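You operate a simulated robot arm through the tools that you are given. There is no shell and no other tool. Be economical: measure what you need, move in short steps, check, and stop when the job is done.

You are at the controls of a simulated robot arm. One attempt, no reset.

JOB
Shut the dripping drain and top the tank up to the 24 cm mark.
Fine: open the blue valve, hold the fill button, shut the valve again; a quarter of a step over the mark at most; the lift stays locked off.

It is judged by the outcome, as a careful person would: the job done as asked, and still so three seconds after it is handed in. It fails if anything else is knocked over, pushed out of place, dropped, spilled or broken.

ROBOT AND FRAMES
A 6-joint arm with a two-finger gripper on a trunk, on a base that drives. Base frame: it is fixed to the floor where the robot stands at the start and does not move with it; the origin is under the middle of the robot, x ahead of it, y to its left, z up. Readings come in cm, rad, newtons and seconds.
With the tool pointing down near the work surface it reaches from about 28 to 72 cm from the robot's upright axis, wherever it stands. Its first joint turns from -2.897 to 2.897 rad. Places, roughly: black pump switch [50, 30, 110]; black star knob on the tank [90, 20, 80]; black valve [40, 0, 70]; blue tank knob [70, 0, 110]; blue valve [40, 0, 80]; green tank knob [60, 0, 110]; middle brass shim [70, 30, 80]; red heater knob [50, 0, 100]; red lift switch [40, 50, 100]; something [90, 40, 90]; steel tank [90, 30, 40]; thick brass shim [70, 20, 80]; thin brass shim [70, 20, 80]; white tank knob [70, 0, 110]. Payload 1.57 kg.
The tool frame sits at the grasp point between the pads (the TCP): z along the fingers, y along the line on which they close. The tips reach 2.1 cm beyond it. The gripper opens to 7 cm. The gripper's body begins 5 cm behind the TCP.
Orientation is told as [roll, pitch, yaw] about the base's x, y, z axes, in that order, counted from this pose: with the fingers straight down and closing along the base's y, the tool's x points along the base's -x, its y along +y and its z along -z.

CONTROLS
- The arm moves only by the tool play_rows. Its argument "increments" is a list of rows, each an object of numbers (a shift or turn left out is 0, a gripper value left out holds the last): "dx", "dy", "dz": the shift along the tool's x, y, z in cm; "ax", "ay", "az": the turn, a rotation vector about the tool's x, y, z in rad. In form: [{"dx": .., "dy": .., "dz": .., "ax": .., "ay": .., "az": ..}, ...]. A call has 1 to 20 rows; each row shifts and turns the commanded pose from where the row before left it, along the tool's axes as they then stand. "fingers" is the opening, from 0 (shut) to 1 (fully open), set as the call begins (left out, the last holds). Each row takes 0.2 s and may step no farther than 5 cm and 0.15 rad from the row before; otherwise, or with a gripper value out of range, the whole call is refused. Where a pose cannot be reached the arm comes as near as it can. A force on the tool above 70 N (or 10 N above the force at the start of the call, whichever is more), or a blocked arm, ends the call early, and 0.2 s more pass. Each finger halts on what it meets, pressing with about 30 N; the grip force reading is that of the motor and also rises with nothing between the fingers. The clock runs only during rows and for 0.2 s after the last one: add rows that do not move to give the fingers time. It gives the time, the measured TCP pose, the force on the tool (base axes), the opening and the grip force at its end, in the units of the frame above (readings bear some noise), with the torque about the TCP (base axes, N m) and any sound that the robot's microphone picked up.
- Cameras (640 x 400 px; columns grow to the right, rows downward): "scene" is now at [3.05, 17.03, 149.28]; the picture's right is [0.16, -0.99, 0.00], its down [-0.67, -0.11, -0.73] and it looks along [0.72, 0.12, -0.68] (base axes); focal length 250 px, centre (320, 200). "wrist" rides on the gripper at [7.9, 0.4, -8.1] in the tool frame; the picture's right is [-0.05, 1.00, 0.00], its down [-0.67, -0.04, -0.74] and it looks along [-0.74, -0.04, 0.67] (tool axes); focal length 256 px, centre (320, 200). There is no depth. A picture from a camera that has moved, and an enlarged one, comes with that camera's place and axes in the base frame and with its lens. The place of the scene camera against the robot may be out by one fixed shift of up to 1.2 cm in any direction.
- camera(camera): a new picture of that camera. It takes no simulated time.
- drive_base(legs): drives the robot by 1 to 6 legs, each [ahead, left, turn to the left] in cm, cm and rad, along the robot's own axes; the way and the turn of a leg run together, so that a leg with both is an arc; at most 150 cm and 3.142 rad a leg. The arm and the cameras ride along, it lands a little off, and it stops where it bumps. It gives what a move gives.
- head_to(pan, tilt): turns the head with the scene camera to pan (to the left, within 2.705 rad either way) and tilt (down, from -0.506 to 1.204), counted from straight ahead of the robot. It gives what a move gives.
- close_up(camera, box): a new picture of the part [left, top, right, bottom] of that camera's present view, enlarged. It takes no simulated time.
- job_done(): hands the job in; it is judged then, once.

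Work in short steps. Places have to be worked out from the pictures, the camera data and where the tool is seen: move nearer, look again, correct. Check each grasp and each placing, and mend what went wrong. You have 120 turns and 90 pictures in all, those below and enlarged ones among them. Open the gripper and draw the arm clear of the work before you hand the job in, unless the task says otherwise; then end with one line.

The tools are called after "Emit:" as name(argument=value, ...) on one line, values as JSON. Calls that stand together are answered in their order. play_rows: Moves the arm, as the interface text tells. Its arguments: {"type":"object","properties":{"increments":{"type":"array"},"fingers":{"type":"number"}},"required":["increments"]} The other tools are called the same way: drive_base (legs) drives the base; head_to (pan, tilt) turns the head that bears the scene camera; camera (camera) takes a picture; close_up (camera, box) takes an enlarged picture of a part of a camera's view; job_done () hands the job in.

At the start:

```text
clock: 0.0
tcp_pos: [39.02, 7.22, 113.59]
tcp_rot: [-0.002, 0.0, 0.001]
force: [-0.4, -0.4, 0.3]
ft_torque: [0.0, -0.01, -0.01]
opening: 7.0
finger_force: 0.1
robot x, y, heading: [-0.03, -0.16, -0.001]
head pan, tilt: [0.162, 0.747]
```

scene: 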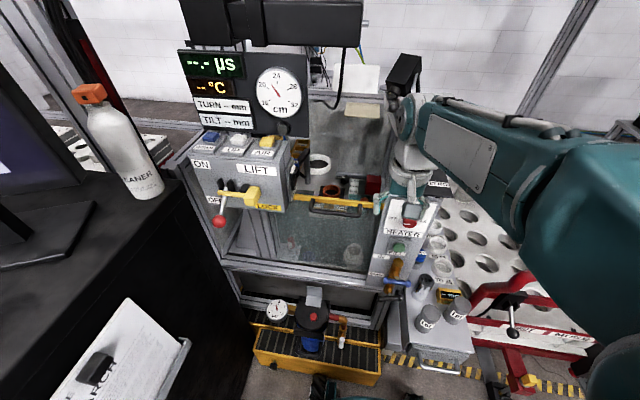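
wrist: 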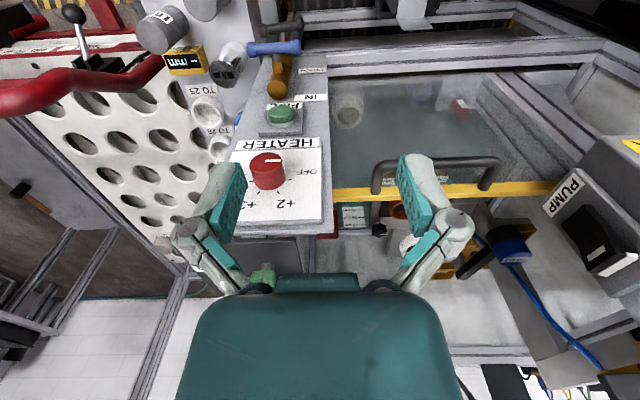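

The scene shows a tank with a gauge in cm, a heater/fill panel on the right, and a lift panel on the left. I'll enlarge the key parts.

Emit:
close_up(camera="scene", box=[340, 180, 500, 300])

Emit:
close_up(camera="scene", box=[170, 40, 330, 140])

Emit:
close_up(camera="wrist", box=[180, 20, 360, 230])

Emit:
close_up(camera="scene", box=[230, 270, 400, 400])

Emit:
close_up(camera="scene", box=[180, 120, 340, 240])

```text
3.33 times, centred on (420, 240) of scene
camera zoom: at [3.05, 17.03, 149.28], right [0.16, -0.99, 0.0], down [-0.67, -0.11, -0.73], along [0.72, 0.12, -0.68], focal length 833 px, centre (-13, 67)
```

zoom: 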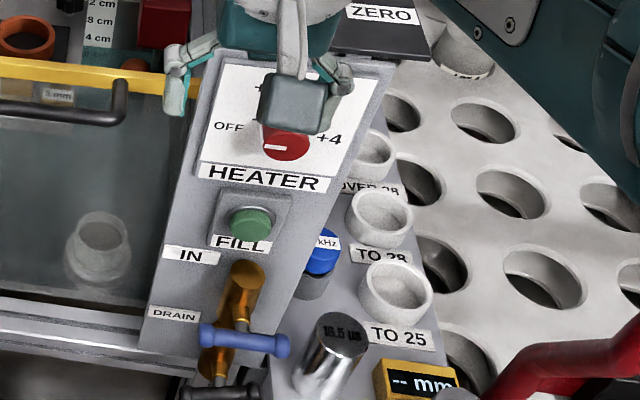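

```text
4.00 times, centred on (250, 90) of scene
camera zoom: at [3.05, 17.03, 149.28], right [0.16, -0.99, 0.0], down [-0.67, -0.11, -0.73], along [0.72, 0.12, -0.68], focal length 1000 px, centre (600, 640)
```

zoom: 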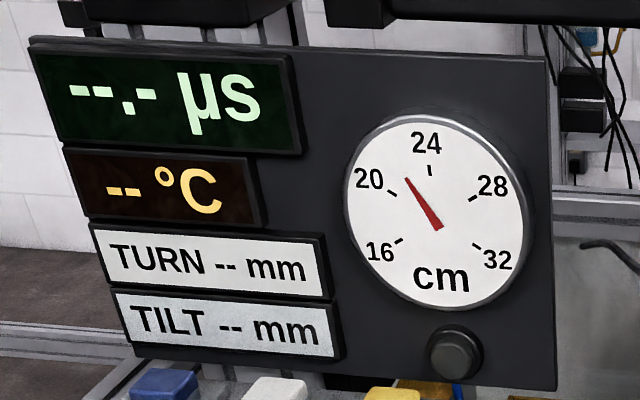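

```text
1.90 times, centred on (270, 125) of wrist
camera zoom: at [31.02, 7.72, 121.8], right [0.05, 1.0, 0.0], down [0.67, -0.04, 0.74], along [0.74, -0.04, -0.67], focal length 488 px, centre (415, 343)
```

zoom: 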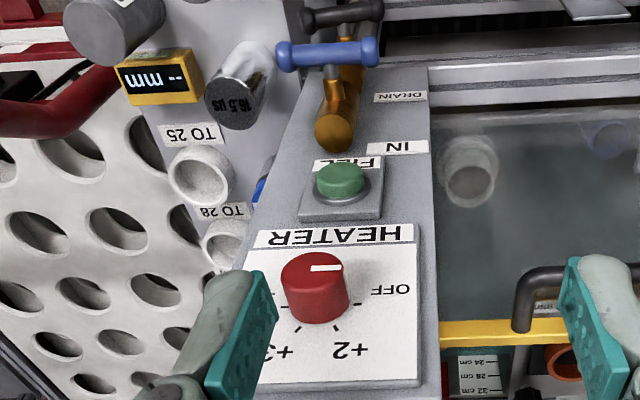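

```text
3.08 times, centred on (315, 335) of scene
camera zoom: at [3.05, 17.03, 149.28], right [0.16, -0.99, 0.0], down [-0.67, -0.11, -0.73], along [0.72, 0.12, -0.68], focal length 769 px, centre (335, -215)
```

zoom: 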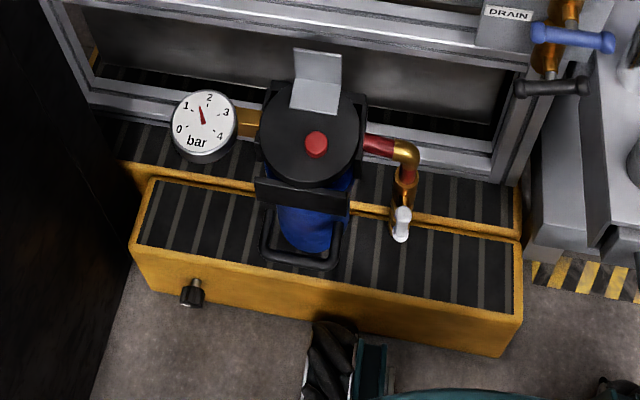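

```text
3.33 times, centred on (260, 180) of scene
camera zoom: at [3.05, 17.03, 149.28], right [0.16, -0.99, 0.0], down [-0.67, -0.11, -0.73], along [0.72, 0.12, -0.68], focal length 833 px, centre (520, 267)
```

zoom: 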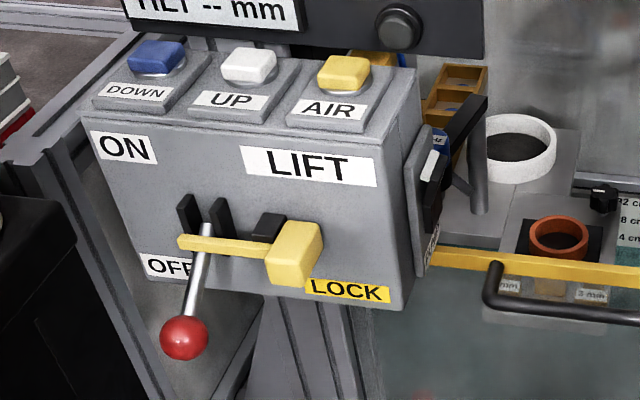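

Gauge reads about 22 cm; the lift is locked off. By triangulation, the blue handle is about [43,1,83] and the FILL button about [45,2.7,96]. I want room to point the tool forward, so I'll check behind before backing off.

Emit:
head_to(pan=2.6, tilt=0.8)

Emit:
camera(camera="scene")

Emit:
head_to(pan=-0.35, tilt=0.95)

Emit:
camera(camera="scene")

```text
clock: 2.2
tcp_pos: [38.92, 7.27, 113.62]
tcp_rot: [-0.002, 0.0, 0.0]
force: [0.3, 0.4, 0.4]
ft_torque: [0.02, -0.01, -0.01]
opening: 7.01
finger_force: 0.1
robot x, y, heading: [0.23, -0.16, -0.002]
head pan, tilt: [2.601, 0.799]
```

```text
82 pictures are left
camera scene: at [-12.07, 19.84, 148.85], right [0.52, 0.86, 0.0], down [0.61, -0.37, -0.7], along [-0.6, 0.36, -0.72], focal length 250 px, centre (320, 200)
```

scene: 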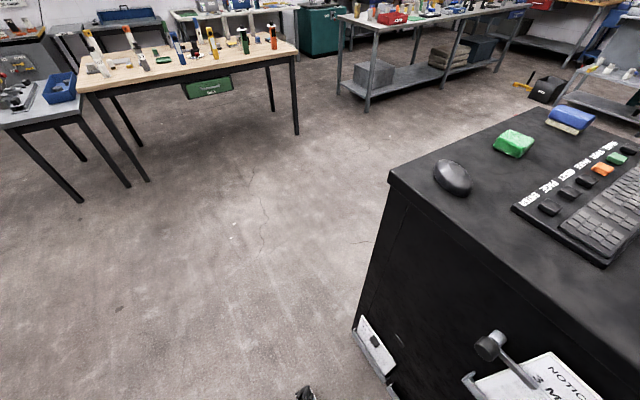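

```text
clock: 4.8
tcp_pos: [38.94, 7.34, 113.66]
tcp_rot: [-0.002, 0.0, 0.0]
force: [0.8, -0.2, 0.1]
ft_torque: [-0.02, -0.01, 0.0]
opening: 6.99
finger_force: 0.1
robot x, y, heading: [0.12, 0.5, 0.0]
head pan, tilt: [-0.351, 0.949]
```

```text
81 pictures are left
camera scene: at [1.68, 13.18, 147.69], right [-0.34, -0.94, 0.0], down [-0.76, 0.28, -0.58], along [0.55, -0.2, -0.81], focal length 250 px, centre (320, 200)
```

scene: 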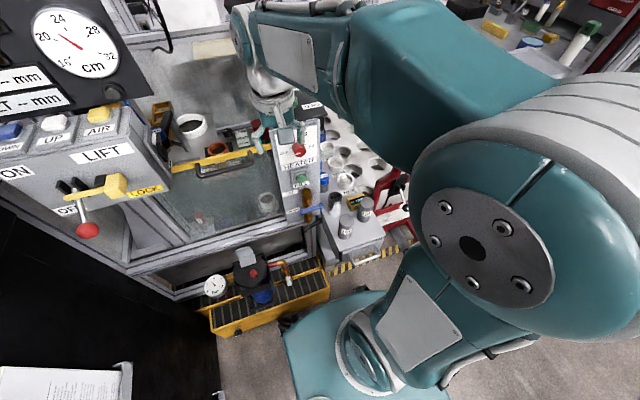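

The floor behind is clear. I'll back straight off 20 cm and look at the valves.

Emit:
drive_base(legs=[[-20, 0, 0]])

Emit:
head_to(pan=0.0, tilt=0.75)

Emit:
camera(camera="scene")

Emit:
camera(camera="wrist")

```text
clock: 6.4
tcp_pos: [19.08, 7.57, 113.57]
tcp_rot: [0.001, -0.001, 0.005]
force: [-0.6, 0.5, 0.0]
ft_torque: [-0.03, 0.03, 0.0]
opening: 7.0
finger_force: 0.0
robot x, y, heading: [-19.74, -0.13, 0.01]
head pan, tilt: [-0.351, 0.949]
```

```text
clock: 7.2
tcp_pos: [19.23, 7.39, 113.87]
tcp_rot: [-0.002, 0.001, 0.004]
force: [-0.1, 1.0, 0.6]
ft_torque: [0.02, 0.02, 0.0]
opening: 7.0
finger_force: 0.1
robot x, y, heading: [-19.97, -0.09, 0.008]
head pan, tilt: [0.0, 0.75]
```

```text
80 pictures are left
camera scene: at [-16.74, 15.62, 149.24], right [0.01, -1.0, 0.0], down [-0.68, 0.0, -0.73], along [0.73, 0.0, -0.68], focal length 250 px, centre (320, 200)
```

scene: 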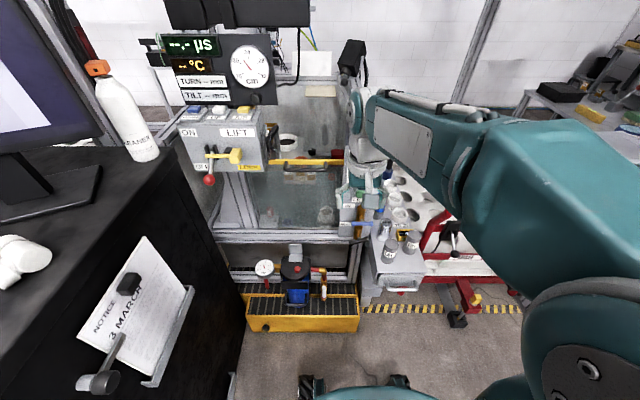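

```text
79 pictures are left
camera wrist: at [11.19, 7.85, 121.79], right [0.05, 1.0, 0.0], down [0.67, -0.03, 0.74], along [0.74, -0.04, -0.67], focal length 256 px, centre (320, 200)
```

wrist: 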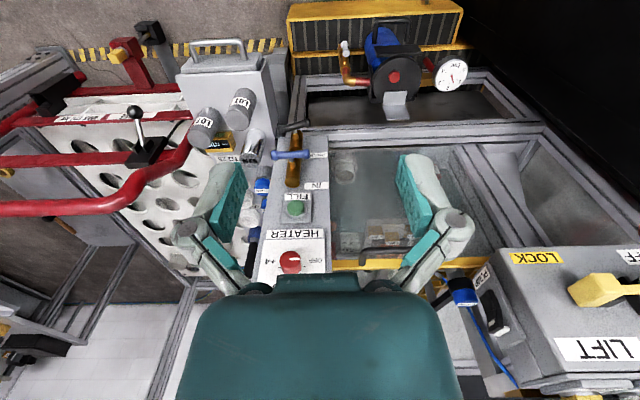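

Next I'll tip the tool forward to about 63° from down while moving ahead slightly, then look at the valves from the wrist.

Emit:
play_rows(increments=[{"dx": -2.5}, {"dx": -2.5}, {"ay": -0.15}, {"ay": -0.15}, {"ay": -0.15}, {"ay": -0.15}, {"ay": -0.15}, {"ay": -0.15}, {"ay": -0.15}, {"ay": -0.15}], fingers=1)

Emit:
camera(camera="wrist")

Emit:
camera(camera="scene")

```text
clock: 9.4
tcp_pos: [23.81, 7.0, 112.93]
tcp_rot: [0.218, -1.149, -0.263]
force: [1.2, 1.3, 2.0]
ft_torque: [-0.1, 0.14, -0.09]
opening: 6.99
finger_force: 0.1
robot x, y, heading: [-20.14, 0.15, 0.009]
head pan, tilt: [0.0, 0.75]
```

```text
78 pictures are left
camera wrist: at [13.23, 8.42, 109.04], right [0.08, 0.99, 0.14], down [-0.42, -0.09, 0.9], along [0.9, -0.13, 0.41], focal length 256 px, centre (320, 200)
```

wrist: 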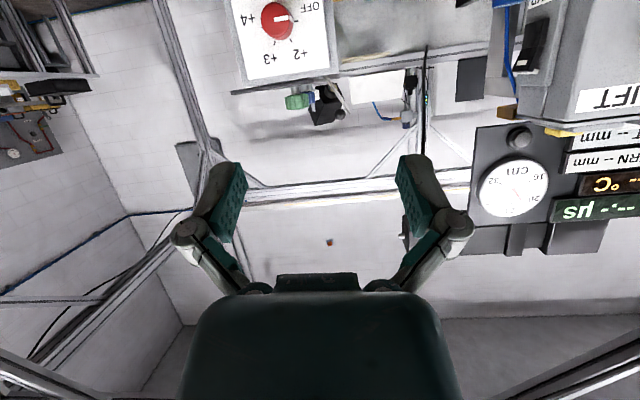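

```text
77 pictures are left
camera scene: at [-16.79, 15.61, 149.25], right [0.01, -1.0, 0.0], down [-0.68, -0.01, -0.73], along [0.73, 0.0, -0.68], focal length 250 px, centre (320, 200)
```

scene: 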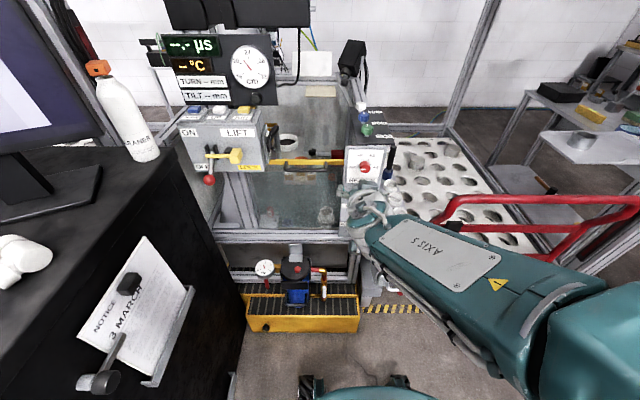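

The forward pose is reachable, but the camera hangs below the hand and looks up. I'll roll the tool half a turn about its own axis so the camera sits above and sees the valves.

Emit:
play_rows(increments=[{"az": 0.15}, {"az": 0.15}, {"az": 0.15}, {"az": 0.15}, {"az": 0.15}, {"az": 0.15}, {"az": 0.15}, {"az": 0.15}, {"az": 0.15}, {"az": 0.15}])

Emit:
play_rows(increments=[{"az": 0.15}, {"az": 0.15}, {"az": 0.15}, {"az": 0.15}, {"az": 0.15}, {"az": 0.15}, {"az": 0.15}, {"az": 0.15}, {"az": 0.15}, {"az": 0.15}, {"az": 0.14}])

Emit:
camera(camera="wrist")

```text
clock: 11.6
tcp_pos: [22.39, 7.62, 119.95]
tcp_rot: [1.194, -0.064, -1.539]
force: [-0.3, 0.2, -0.4]
ft_torque: [-0.02, 0.02, -0.02]
opening: 7.02
finger_force: 0.0
out of reach, approached as far as the arm can: row 6, 7, 8, 9, 10
robot x, y, heading: [-19.46, -0.06, 0.006]
head pan, tilt: [0.0, 0.75]
```

```text
clock: 14.0
tcp_pos: [21.6, -0.0, 124.53]
tcp_rot: [0.002, 1.2, -3.129]
force: [0.0, -0.2, 0.1]
ft_torque: [-0.01, 0.04, -0.03]
opening: 7.01
finger_force: 0.2
out of reach, approached as far as the arm can: row 1, 2, 3, 4, 5, 6, 7, 8, 9, 10, 11
robot x, y, heading: [-19.85, 0.01, 0.004]
head pan, tilt: [0.0, 0.75]
```

```text
76 pictures are left
camera wrist: at [16.9, -0.52, 134.96], right [-0.01, -1.0, -0.05], down [-0.94, 0.02, -0.35], along [0.35, 0.04, -0.93], focal length 256 px, centre (320, 200)
```

wrist: 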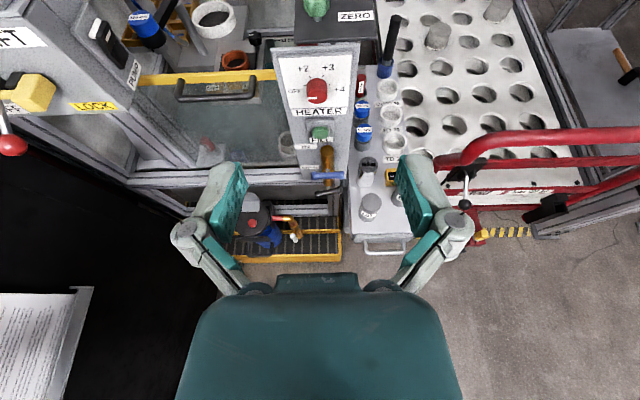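

The camera is now above, with the tool 21° below level, which likely suits the slanted panel. I'll come down toward the valves but stay clear of them.

Emit:
play_rows(increments=[{"dx": -2, "dy": 0.5, "dz": 0.8}, {"dx": -2, "dy": 0.5, "dz": 0.8}, {"dx": -2, "dy": 0.5, "dz": 0.8}, {"dx": -2, "dy": 0.5, "dz": 0.8}, {"dx": -2, "dy": 0.5, "dz": 0.8}, {"dx": -2, "dy": 0.5, "dz": 0.8}, {"dx": -2, "dy": 0.5, "dz": 0.8}, {"dx": -2, "dy": 0.5, "dz": 0.8}])

Emit:
camera(camera="wrist")

Emit:
camera(camera="scene")

```text
clock: 15.8
tcp_pos: [23.1, -3.82, 109.21]
tcp_rot: [0.01, 1.199, -3.125]
force: [-1.3, -0.3, -0.3]
ft_torque: [-0.02, 0.02, 0.01]
opening: 7.02
finger_force: 0.1
out of reach, approached as far as the arm can: row 3, 4, 8
robot x, y, heading: [-19.65, -0.11, 0.007]
head pan, tilt: [0.0, 0.75]
```

```text
75 pictures are left
camera wrist: at [18.44, -4.25, 119.55], right [-0.01, -1.0, -0.05], down [-0.94, 0.03, -0.35], along [0.35, 0.04, -0.94], focal length 256 px, centre (320, 200)
```

wrist: 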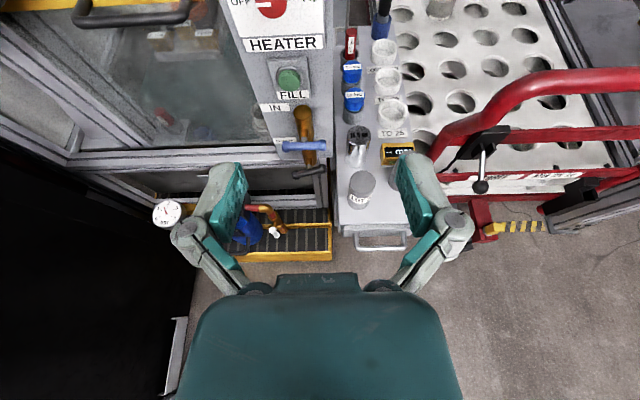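

```text
74 pictures are left
camera scene: at [-16.78, 15.57, 149.25], right [0.01, -1.0, 0.0], down [-0.68, 0.0, -0.73], along [0.73, 0.0, -0.68], focal length 250 px, centre (320, 200)
```

scene: 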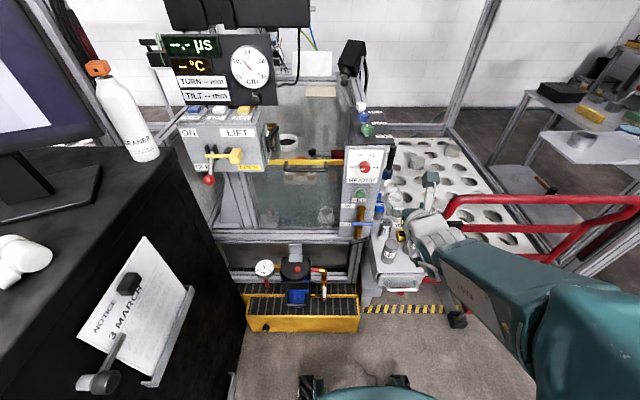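

I'll continue down and forward, shifting left to line up with the valves at about y=1.

Emit:
play_rows(increments=[{"dx": -1.9, "dy": -0.68, "dz": 1.7}, {"dx": -1.9, "dy": -0.68, "dz": 1.7}, {"dx": -1.9, "dy": -0.68, "dz": 1.7}, {"dx": -1.9, "dy": -0.68, "dz": 1.7}, {"dx": -1.9, "dy": -0.68, "dz": 1.7}, {"dx": -1.9, "dy": -0.68, "dz": 1.7}])

Emit:
camera(camera="wrist")

```text
clock: 17.2
tcp_pos: [28.46, -5.81, 96.6]
tcp_rot: [0.004, 1.198, -3.125]
force: [0.6, 0.1, 0.0]
ft_torque: [-0.01, -0.02, -0.02]
opening: 7.0
finger_force: 0.0
out of reach, approached as far as the arm can: row 1, 2, 3, 4, 5, 6
robot x, y, heading: [-19.77, 0.19, 0.008]
head pan, tilt: [0.0, 0.75]
```

```text
73 pictures are left
camera wrist: at [23.71, -6.26, 106.91], right [-0.01, -1.0, -0.05], down [-0.94, 0.02, -0.35], along [0.35, 0.04, -0.94], focal length 256 px, centre (320, 200)
```

wrist: 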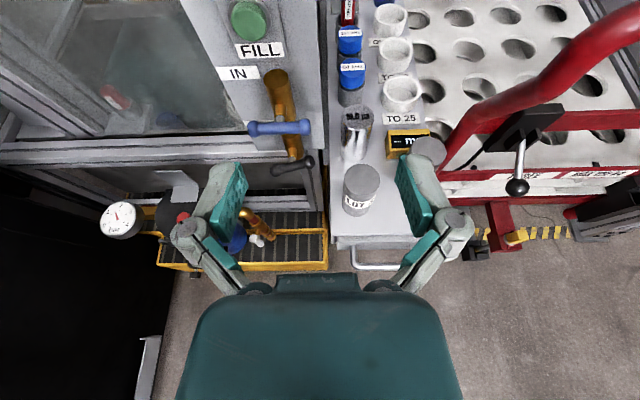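

The y position is being clipped because the wrist is too near the robot's axis. I'll back off another 15 cm, then advance the tool.

Emit:
drive_base(legs=[[-15, 0, 0]])

Emit:
play_rows(increments=[{"dx": 0.8, "dy": -1, "dz": 2}, {"dx": 0.8, "dy": -1, "dz": 2}, {"dx": 0.8, "dy": -1, "dz": 2}, {"dx": 0.8, "dy": -1, "dz": 2}, {"dx": 0.8, "dy": -1, "dz": 2}, {"dx": 0.8, "dy": -1, "dz": 2}])

Emit:
camera(camera="wrist")

```text
clock: 18.6
tcp_pos: [13.63, -5.71, 96.46]
tcp_rot: [0.003, 1.196, -3.124]
force: [0.0, 0.1, -0.6]
ft_torque: [0.0, -0.02, 0.01]
opening: 6.97
finger_force: 0.0
robot x, y, heading: [-34.36, -0.49, 0.009]
head pan, tilt: [0.0, 0.75]
```

```text
clock: 20.0
tcp_pos: [26.1, -5.64, 98.19]
tcp_rot: [-0.007, 1.196, -3.124]
force: [0.1, -0.7, 1.2]
ft_torque: [-0.01, 0.02, 0.02]
opening: 6.99
finger_force: 0.1
out of reach, approached as far as the arm can: row 1, 2, 3, 4, 5, 6
robot x, y, heading: [-34.12, -0.43, 0.009]
head pan, tilt: [0.0, 0.75]
```

```text
72 pictures are left
camera wrist: at [21.44, -6.28, 108.57], right [0.0, -1.0, -0.05], down [-0.94, 0.01, -0.35], along [0.35, 0.05, -0.94], focal length 256 px, centre (320, 200)
```

wrist: 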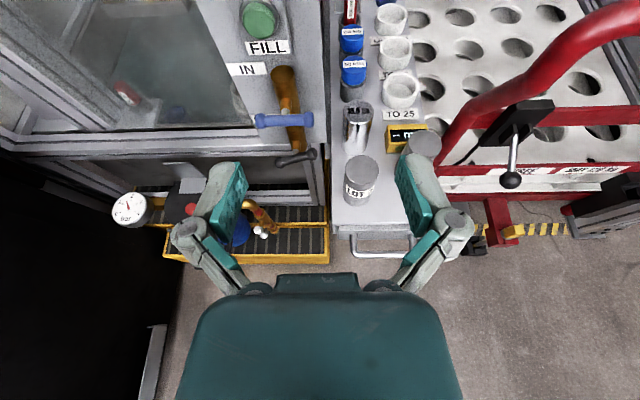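

The base-relative sideways limit remains, so I'll shift the base left 7.5 cm instead; the desk side is about 57 cm off, so it is clear.

Emit:
drive_base(legs=[[0, 7.5, 0]])

Emit:
camera(camera="wrist")

Emit:
close_up(camera="wrist", box=[220, 0, 420, 220])

```text
clock: 21.0
tcp_pos: [26.02, -0.98, 98.12]
tcp_rot: [-0.05, 1.197, 3.115]
force: [1.3, -1.8, -0.8]
ft_torque: [0.04, 0.01, 0.11]
opening: 7.0
finger_force: 0.1
robot x, y, heading: [-34.48, 6.67, 0.003]
head pan, tilt: [0.0, 0.75]
```

```text
71 pictures are left
camera wrist: at [21.37, -1.62, 108.45], right [0.0, -1.0, -0.07], down [-0.94, 0.02, -0.35], along [0.35, 0.06, -0.94], focal length 256 px, centre (320, 200)
```

wrist: 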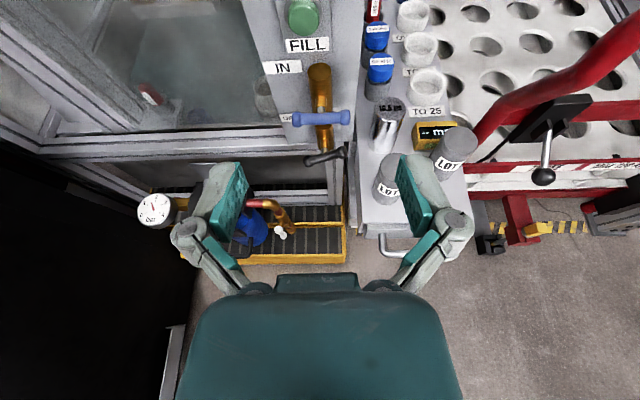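

```text
1.82 times, centred on (320, 110) of wrist
camera zoom: at [21.37, -1.62, 108.45], right [0.0, -1.0, -0.07], down [-0.94, 0.02, -0.35], along [0.35, 0.06, -0.94], focal length 465 px, centre (320, 364)
```

zoom: 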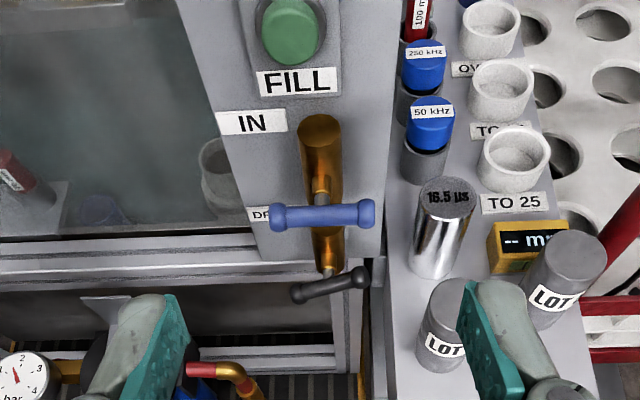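

Drain handle: right end is up about 26°, centre about [43.5,0.3,70.4]. The blue handle is level (shut), about [43.7,0.1,80]. I'll lower to drain height and level the tool.

Emit:
play_rows(increments=[{"dx": -2, "dy": -0.2, "dz": 1.3}, {"dx": -2, "dy": -0.2, "dz": 1.3}, {"dx": -2, "dy": -0.2, "dz": 1.3}, {"dx": -2, "dy": -0.2, "dz": 1.3}, {"dx": -2, "dy": -0.2, "dz": 1.3}, {"dx": -2, "dy": -0.2, "dz": 1.3}, {"dx": -2, "dy": -0.1, "dz": 1.3}, {"ay": 0.12}, {"ay": 0.12}, {"ay": 0.13}])

Emit:
camera(camera="wrist")

Emit:
camera(camera="scene")

```text
clock: 23.2
tcp_pos: [29.18, -3.93, 82.89]
tcp_rot: [-0.667, 1.569, 2.501]
force: [-0.6, -1.1, -0.1]
ft_torque: [0.03, 0.01, 0.05]
opening: 7.03
finger_force: 0.1
out of reach, approached as far as the arm can: row 1, 2, 3, 4, 5, 6, 7, 8, 9, 10
robot x, y, heading: [-34.14, 6.19, 0.012]
head pan, tilt: [0.0, 0.75]
```

```text
69 pictures are left
camera wrist: at [20.99, -4.64, 90.83], right [0.03, -1.0, -0.06], down [-0.75, 0.02, -0.66], along [0.66, 0.06, -0.75], focal length 256 px, centre (320, 200)
```

wrist: 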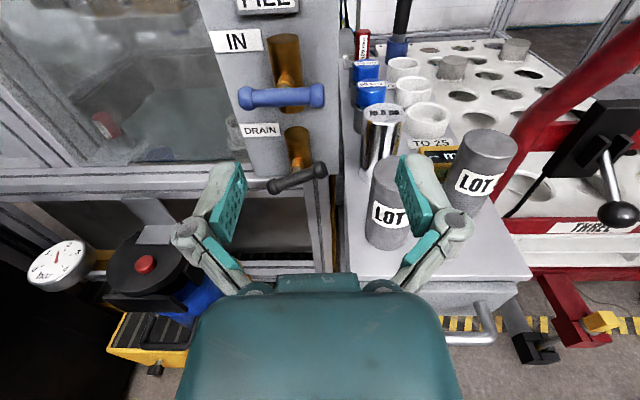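

```text
68 pictures are left
camera scene: at [-31.38, 21.68, 149.28], right [0.01, -1.0, 0.0], down [-0.68, 0.0, -0.73], along [0.73, 0.01, -0.68], focal length 250 px, centre (320, 200)
```

scene: 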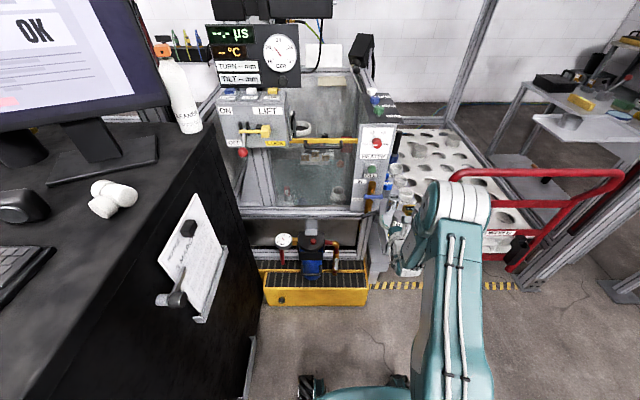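

Good view of both valves. Sideways reach is short by about 4.5 cm, so I'll strafe again, then test rolling the tool +90° so it closes vertically on the handles.

Emit:
drive_base(legs=[[0, 5.5, 0]])

Emit:
play_rows(increments=[{"az": 0.14}, {"az": 0.14}, {"az": 0.14}, {"az": 0.14}, {"az": 0.14}, {"az": 0.14}, {"az": 0.14}, {"az": 0.14}])

Emit:
camera(camera="wrist")

```text
clock: 24.2
tcp_pos: [29.05, -0.38, 82.7]
tcp_rot: [-1.294, 1.556, 1.873]
force: [-0.9, -0.6, 1.1]
ft_torque: [0.01, 0.02, 0.04]
opening: 7.0
finger_force: 0.0
robot x, y, heading: [-34.44, 11.1, 0.003]
head pan, tilt: [0.0, 0.75]
```

```text
clock: 26.0
tcp_pos: [29.03, 1.09, 82.94]
tcp_rot: [-1.565, 0.452, 1.597]
force: [0.5, 0.1, -0.7]
ft_torque: [0.01, 0.01, -0.02]
opening: 7.01
finger_force: 0.0
robot x, y, heading: [-34.61, 11.28, 0.001]
head pan, tilt: [0.0, 0.75]
```

```text
67 pictures are left
camera wrist: at [21.06, -6.46, 86.02], right [0.01, -0.39, -0.92], down [-0.76, 0.6, -0.25], along [0.65, 0.7, -0.29], focal length 256 px, centre (320, 200)
```

wrist: 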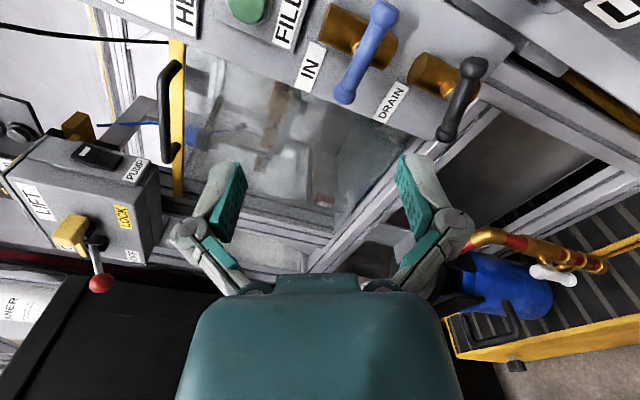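

The roll is reachable, but in that orientation the camera would pass close to the LOT bottle on the right. A safer way is to keep the camera on top and push handle ends with shut fingers. I'll roll back, shut the fingers and shift the base a little left for reach.

Emit:
drive_base(legs=[[0, 4.5, 0]])

Emit:
play_rows(increments=[{"az": -0.14}, {"az": -0.14}, {"az": -0.14}, {"az": -0.14}, {"az": -0.14}, {"az": -0.14}, {"az": -0.14}, {"az": -0.14}], fingers=0)

Emit:
camera(camera="wrist")

```text
clock: 26.9
tcp_pos: [28.96, 3.05, 82.67]
tcp_rot: [-1.565, 0.437, 1.594]
force: [0.1, -1.9, -0.7]
ft_torque: [0.02, -0.05, 0.12]
opening: 6.99
finger_force: 0.1
robot x, y, heading: [-34.54, 14.94, 0.005]
head pan, tilt: [0.0, 0.75]
```

```text
clock: 28.7
tcp_pos: [28.84, 4.33, 82.94]
tcp_rot: [0.438, 1.568, -2.683]
force: [0.0, -0.8, -0.3]
ft_torque: [0.02, 0.0, 0.0]
opening: 0.02
finger_force: 28.6
robot x, y, heading: [-34.74, 15.16, 0.003]
head pan, tilt: [0.0, 0.75]
```

```text
66 pictures are left
camera wrist: at [20.85, 3.67, 90.86], right [0.02, -1.0, -0.05], down [-0.75, 0.02, -0.66], along [0.66, 0.05, -0.75], focal length 256 px, centre (320, 200)
```

wrist: 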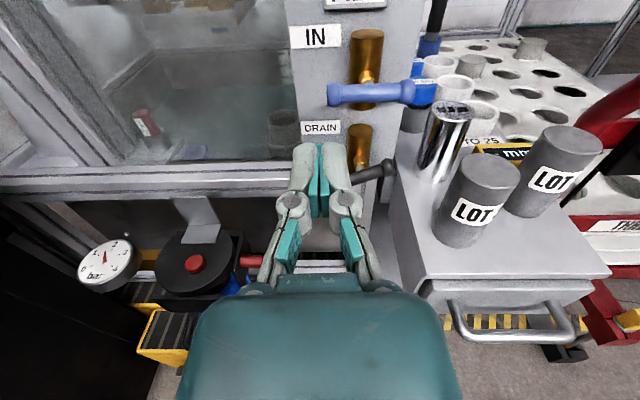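

With the tool now level (tool z=+x, x=+z, y=−y), I'll place the shut fingers in front of and above the drain handle's raised right end, still short of it.

Emit:
play_rows(increments=[{"dx": -1.8, "dy": 1.36}, {"dx": -1.8, "dy": 1.36}, {"dx": -1.8, "dy": 1.36}, {"dx": -1.8, "dy": 1.36}, {"dx": -1.7, "dy": 1.36}, {"dz": 2}, {"dz": 2}, {"dz": 2}, {"dz": 2}])

Emit:
camera(camera="wrist")

Emit:
close_up(camera="scene", box=[320, 120, 460, 290])

```text
clock: 30.7
tcp_pos: [37.12, -2.6, 73.84]
tcp_rot: [-0.553, 1.565, 2.609]
force: [0.9, 0.0, 0.3]
ft_torque: [-0.02, -0.01, -0.01]
opening: 0.03
finger_force: 28.7
robot x, y, heading: [-34.52, 14.92, 0.004]
head pan, tilt: [0.0, 0.75]
```

```text
65 pictures are left
camera wrist: at [29.0, -3.24, 81.85], right [0.02, -1.0, -0.06], down [-0.75, 0.02, -0.66], along [0.66, 0.05, -0.75], focal length 256 px, centre (320, 200)
```

wrist: 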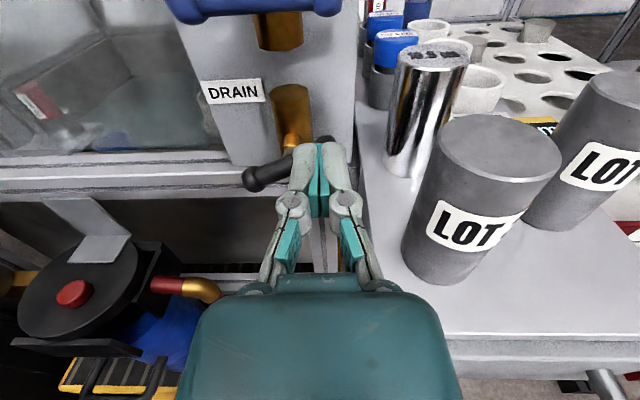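

```text
2.35 times, centred on (390, 205) of scene
camera zoom: at [-31.37, 30.46, 149.26], right [0.0, -1.0, 0.0], down [-0.68, 0.0, -0.73], along [0.73, 0.0, -0.68], focal length 588 px, centre (155, 188)
```

zoom: 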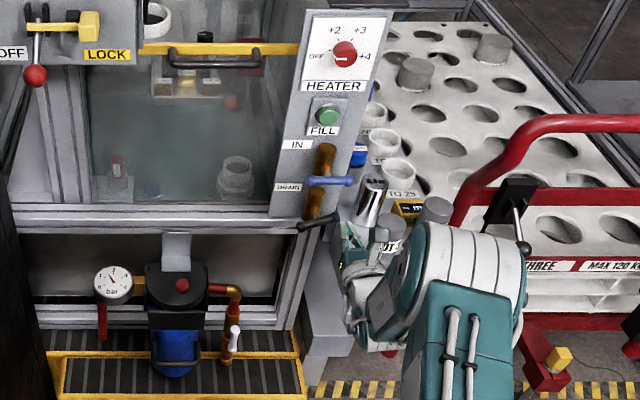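

The fingertips are about 1.3 cm above the raised end and the panel face is at about x=50, so there's room. I'll advance 6.3 cm over the handle end and check.

Emit:
play_rows(increments=[{"dz": 1.6}, {"dz": 1.6}, {"dz": 1.6}, {"dz": 1.5}])

Emit:
camera(camera="wrist")

```text
clock: 31.7
tcp_pos: [43.3, -2.19, 73.75]
tcp_rot: [-0.559, 1.568, 2.603]
force: [0.5, 0.3, -0.4]
ft_torque: [0.01, -0.01, -0.01]
opening: 0.0
finger_force: 28.3
robot x, y, heading: [-34.89, 15.36, 0.005]
head pan, tilt: [0.0, 0.75]
```

```text
63 pictures are left
camera wrist: at [35.3, -2.9, 81.73], right [0.02, -1.0, -0.06], down [-0.75, 0.02, -0.66], along [0.66, 0.06, -0.75], focal length 256 px, centre (320, 200)
```

wrist: 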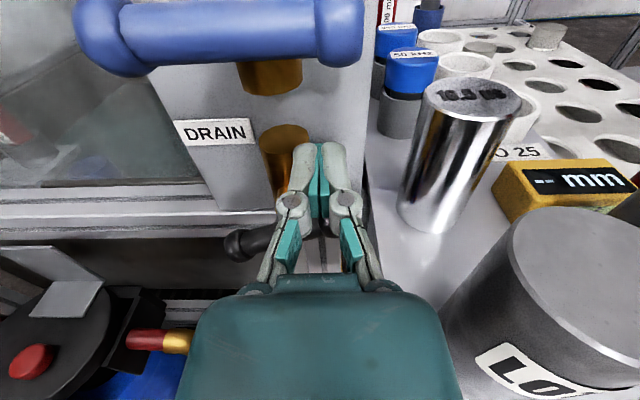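

The finger is over the handle's right end and the LOT bottle is clear. Now I'll push down gently toward level.

Emit:
play_rows(increments=[{"dx": -0.5}, {"dx": -0.5}, {"dx": -0.5}, {"dx": -0.5}, {"dx": -0.5}, {"dx": -0.4}, {"dx": -0.4}])

Emit:
camera(camera="wrist")

```text
clock: 33.3
tcp_pos: [43.24, -2.35, 70.93]
tcp_rot: [-2.314, 1.568, 0.847]
force: [-3.7, -0.2, 11.9]
ft_torque: [-0.12, -0.06, -0.04]
opening: 0.0
finger_force: 28.5
robot x, y, heading: [-34.46, 15.13, 0.009]
head pan, tilt: [0.0, 0.75]
```

```text
62 pictures are left
camera wrist: at [35.1, -2.92, 78.76], right [0.02, -1.0, -0.05], down [-0.74, 0.02, -0.67], along [0.67, 0.05, -0.74], focal length 256 px, centre (320, 200)
```

wrist: 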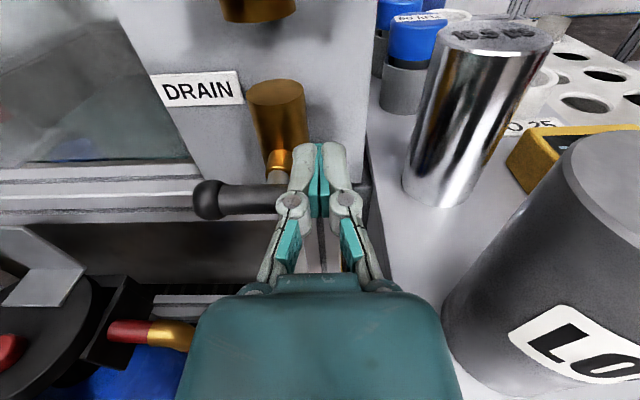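

The handle now looks level (both ends at z≈68.7). I'll press a little more to confirm it's on its stop.

Emit:
play_rows(increments=[{"dx": -0.3}, {"dx": -0.3}])

Emit:
camera(camera="wrist")

```text
clock: 33.9
tcp_pos: [43.28, -2.2, 70.79]
tcp_rot: [3.036, 1.556, -0.083]
force: [-13.0, -0.5, 41.6]
ft_torque: [-0.35, -0.23, -0.1]
opening: 0.01
finger_force: 28.3
robot x, y, heading: [-34.95, 14.76, 0.007]
head pan, tilt: [0.0, 0.75]
```

```text
61 pictures are left
camera wrist: at [35.08, -2.91, 78.61], right [0.02, -1.0, -0.05], down [-0.74, 0.02, -0.68], along [0.68, 0.05, -0.73], focal length 256 px, centre (320, 200)
```

wrist: 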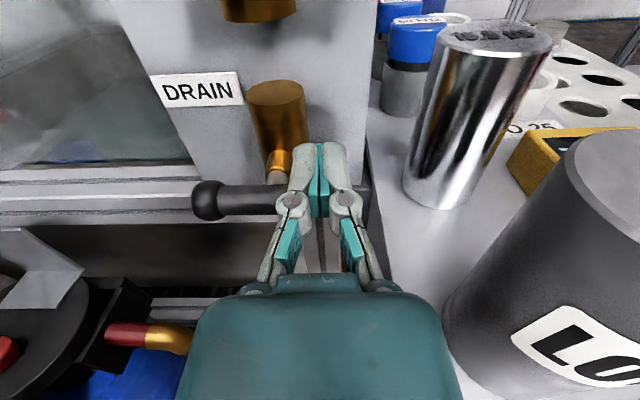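

Firm stop at 41 N: the drain is shut. Next I'll raise the fingers clear, to below the blue handle's right end.

Emit:
play_rows(increments=[{"dx": 1.2}, {"dx": 1.2}, {"dx": 1.2}, {"dx": 1, "dy": 0.2}, {"dx": 0.6, "dy": 0.2}])

Emit:
camera(camera="wrist")

```text
clock: 35.1
tcp_pos: [43.2, -2.86, 75.04]
tcp_rot: [-0.569, 1.565, 2.593]
force: [0.7, -0.3, 0.2]
ft_torque: [0.0, 0.0, 0.0]
opening: 0.0
finger_force: 28.6
robot x, y, heading: [-34.72, 14.67, 0.003]
head pan, tilt: [0.0, 0.75]
```

```text
60 pictures are left
camera wrist: at [35.19, -3.48, 83.02], right [0.02, -1.0, -0.06], down [-0.75, 0.02, -0.66], along [0.66, 0.06, -0.75], focal length 256 px, centre (320, 200)
```

wrist: 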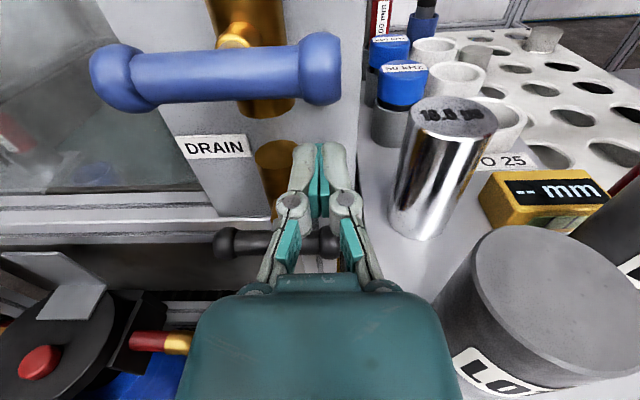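

The blue right knob is at about y −3.1, z 79.5, and the drain stays level. I'll push that end up along an arc, to about 45° first.

Emit:
play_rows(increments=[{"dx": 1.3, "dy": -0.2}, {"dx": 1.3, "dy": -0.16}, {"dx": 0.4, "dy": 0.2}, {"dx": 0.4, "dy": 0.17}, {"dx": 0.43, "dy": 0.08}, {"dx": 0.43, "dy": 0.07}, {"dx": 0.44, "dy": -0.03}, {"dx": 0.44, "dy": -0.04}])

Emit:
camera(camera="wrist")

```text
clock: 36.9
tcp_pos: [43.32, -3.01, 80.5]
tcp_rot: [-0.753, 1.568, 2.41]
force: [-0.2, -1.5, -1.3]
ft_torque: [-0.02, -0.01, 0.0]
opening: 0.0
finger_force: 28.6
robot x, y, heading: [-34.39, 14.7, 0.005]
head pan, tilt: [0.0, 0.75]
```

```text
59 pictures are left
camera wrist: at [35.22, -3.48, 88.36], right [0.02, -1.0, -0.06], down [-0.75, 0.02, -0.66], along [0.66, 0.06, -0.75], focal length 256 px, centre (320, 200)
```

wrist: 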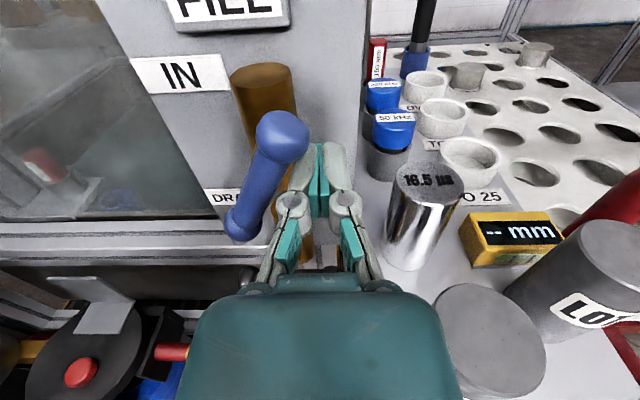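

The handle has turned freely to about 55°. I'll continue the arc to vertical.

Emit:
play_rows(increments=[{"dx": 0.4, "dy": -0.15}, {"dx": 0.4, "dy": -0.15}, {"dx": 0.36, "dy": -0.25}, {"dx": 0.36, "dy": -0.25}, {"dx": 0.28, "dy": -0.33}, {"dx": 0.28, "dy": -0.33}, {"dy": -0.2}])

Emit:
camera(camera="wrist")

```text
clock: 38.5
tcp_pos: [43.19, -2.09, 82.26]
tcp_rot: [-0.726, 1.561, 2.428]
force: [2.7, -32.8, -15.5]
ft_torque: [0.0, 0.14, -0.32]
opening: 0.01
finger_force: 28.3
robot x, y, heading: [-34.71, 14.61, 0.005]
head pan, tilt: [0.0, 0.75]
```

```text
58 pictures are left
camera wrist: at [35.09, -2.64, 90.22], right [0.01, -1.0, -0.06], down [-0.75, 0.03, -0.66], along [0.66, 0.05, -0.75], focal length 256 px, centre (320, 200)
```

wrist: 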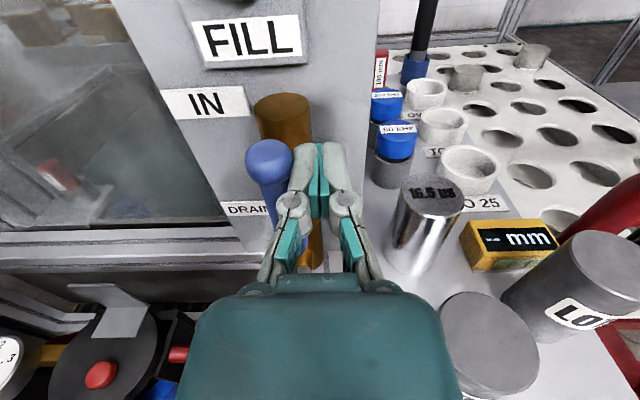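

33 N sideways with the handle about vertical: the blue valve is against its open stop. I'll draw off right, then back, and look for the FILL button and gauge.

Emit:
play_rows(increments=[{"dy": 0.8}, {"dz": -2.5}, {"dz": -2.5}, {"dz": -2.5}, {"dz": -2.5, "dx": 1}, {"dx": 2, "dy": -1}, {"dx": 2, "dy": -1}, {"dx": 2, "dy": -1}])

Emit:
camera(camera="wrist")

Emit:
camera(camera="scene")

Emit:
close_up(camera="scene", box=[255, 10, 335, 80])

```text
clock: 40.3
tcp_pos: [33.38, 0.85, 89.58]
tcp_rot: [-0.43, 1.568, 2.732]
force: [0.9, -0.3, -0.2]
ft_torque: [0.01, 0.01, -0.01]
opening: 0.0
finger_force: 28.6
robot x, y, heading: [-34.63, 15.12, 0.004]
head pan, tilt: [0.0, 0.75]
```

```text
57 pictures are left
camera wrist: at [25.25, 0.26, 97.54], right [0.02, -1.0, -0.06], down [-0.75, 0.02, -0.66], along [0.66, 0.05, -0.75], focal length 256 px, centre (320, 200)
```

wrist: 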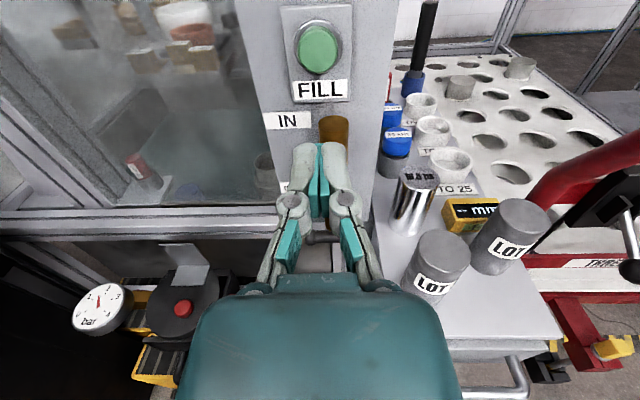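

```text
56 pictures are left
camera scene: at [-31.4, 30.51, 149.25], right [0.0, -1.0, 0.0], down [-0.68, 0.0, -0.73], along [0.73, 0.0, -0.68], focal length 250 px, centre (320, 200)
```

scene: 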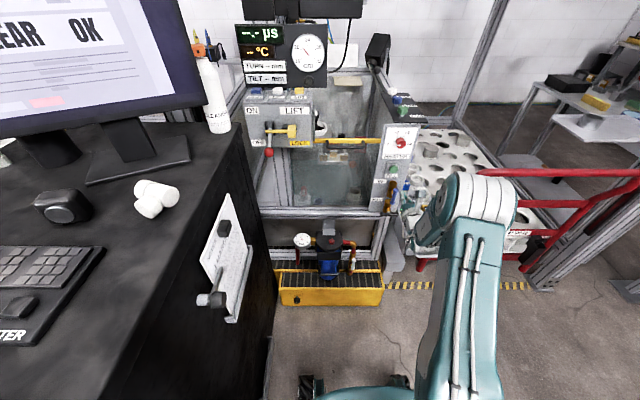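

```text
5.71 times, centred on (295, 45) of scene
camera zoom: at [-31.4, 30.51, 149.25], right [0.0, -1.0, 0.0], down [-0.68, 0.0, -0.73], along [0.73, 0.0, -0.68], focal length 1428 px, centre (463, 1086)
```

zoom: 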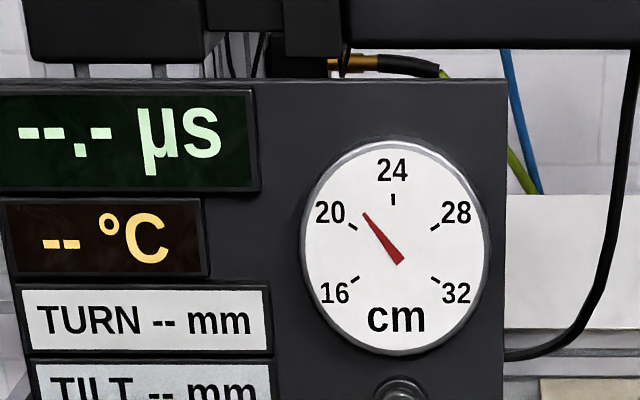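

Gauge reads about 21.5 cm. The FILL button is about [48.5,1.2,89.9]; I'll line up and approach to about 2 cm short of it.

Emit:
play_rows(increments=[{"dx": 0.3, "dy": -0.35}, {"dz": 2.2}, {"dz": 2.2}, {"dz": 2.2}, {"dz": 2.2}, {"dz": 1.6}])

Emit:
camera(camera="wrist")

```text
clock: 41.7
tcp_pos: [43.67, 1.54, 89.66]
tcp_rot: [-0.619, 1.567, 2.539]
force: [0.0, 0.9, -0.2]
ft_torque: [-0.02, -0.01, 0.02]
opening: 0.01
finger_force: 28.7
robot x, y, heading: [-34.62, 14.98, 0.003]
head pan, tilt: [0.0, 0.75]
```

```text
54 pictures are left
camera wrist: at [35.51, 0.88, 97.62], right [0.02, -1.0, -0.06], down [-0.75, 0.02, -0.66], along [0.66, 0.06, -0.75], focal length 256 px, centre (320, 200)
```

wrist: 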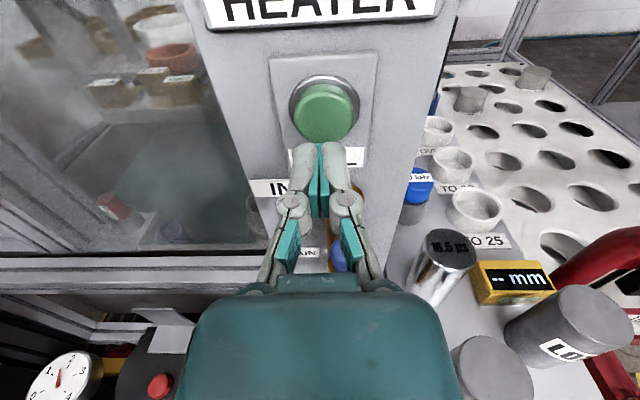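

The fingertip is aligned with the button (about [49,1.5,89.6]). I'll advance in small steps until contact.

Emit:
play_rows(increments=[{"dz": 1}, {"dz": 1}, {"dz": 0.6}, {"dz": 0.4}])

Emit:
camera(camera="wrist")

Emit:
close_up(camera="scene", box=[255, 10, 335, 80])

```text
clock: 42.7
tcp_pos: [46.76, 1.34, 89.65]
tcp_rot: [-0.424, 1.568, 2.74]
force: [-2.7, 0.4, 0.7]
ft_torque: [0.02, -0.03, 0.03]
opening: 0.61
finger_force: 28.2
robot x, y, heading: [-34.11, 14.92, 0.005]
head pan, tilt: [0.0, 0.75]
heard: click
```

```text
53 pictures are left
camera wrist: at [38.69, 0.72, 97.62], right [0.02, -1.0, -0.06], down [-0.75, 0.02, -0.66], along [0.66, 0.06, -0.75], focal length 256 px, centre (320, 200)
```

wrist: 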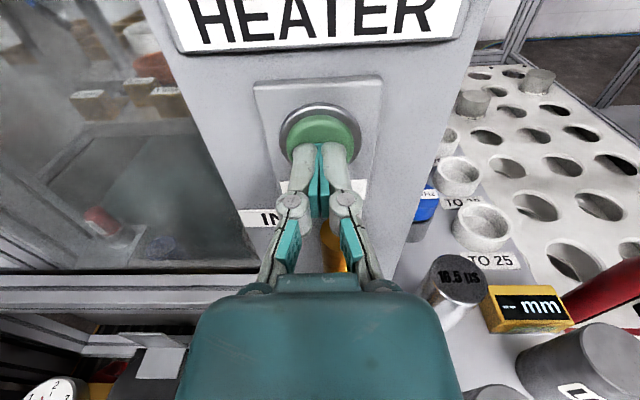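

```text
5.71 times, centred on (295, 45) of scene
camera zoom: at [-31.37, 30.5, 149.25], right [0.0, -1.0, 0.0], down [-0.68, 0.0, -0.73], along [0.73, 0.0, -0.68], focal length 1428 px, centre (463, 1086)
```

zoom: 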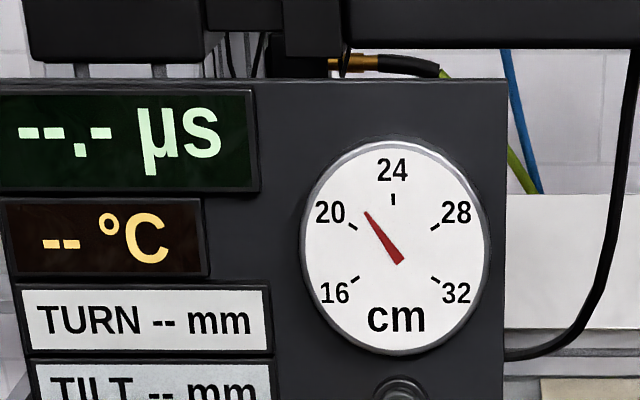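

Click heard: the button is down. I'll hold with a slight extra push for about a second and read the gauge to find the rate.

Emit:
play_rows(increments=[{"dz": 0.2}, {}, {}, {}, {}])

Emit:
close_up(camera="scene", box=[255, 10, 335, 80])

```text
clock: 43.9
tcp_pos: [47.0, 1.39, 89.6]
tcp_rot: [-0.473, 1.566, 2.688]
force: [-4.1, 0.3, -2.1]
ft_torque: [-0.06, 0.02, -0.01]
opening: 0.59
finger_force: 28.2
robot x, y, heading: [-34.52, 14.9, 0.003]
head pan, tilt: [0.0, 0.75]
```

```text
5.71 times, centred on (295, 45) of scene
camera zoom: at [-31.37, 30.5, 149.25], right [0.0, -1.0, 0.0], down [-0.68, 0.0, -0.73], along [0.73, 0.0, -0.68], focal length 1428 px, centre (463, 1086)
```

zoom: 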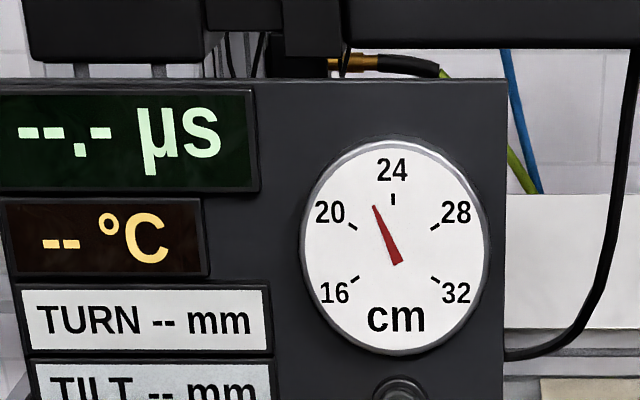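

Needle now reads about 22.3 cm, rising roughly 0.6 cm/s. I'll hold 1.6 s more, then read again.

Emit:
play_rows(increments=[{}, {}, {}, {}, {}, {}, {}])

Emit:
close_up(camera="scene", box=[275, 20, 335, 80])

```text
clock: 45.5
tcp_pos: [46.92, 1.27, 89.62]
tcp_rot: [-0.597, 1.567, 2.566]
force: [-3.7, 0.1, -0.6]
ft_torque: [-0.01, 0.0, -0.02]
opening: 0.6
finger_force: 28.5
robot x, y, heading: [-34.62, 14.5, 0.006]
head pan, tilt: [0.0, 0.75]
```

```text
6.67 times, centred on (305, 50) of scene
camera zoom: at [-31.37, 30.47, 149.25], right [0.0, -1.0, 0.0], down [-0.68, 0.0, -0.73], along [0.73, 0.0, -0.68], focal length 1666 px, centre (420, 1200)
```

zoom: 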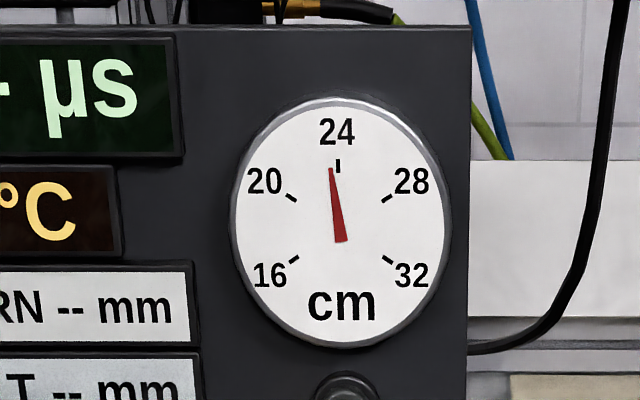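

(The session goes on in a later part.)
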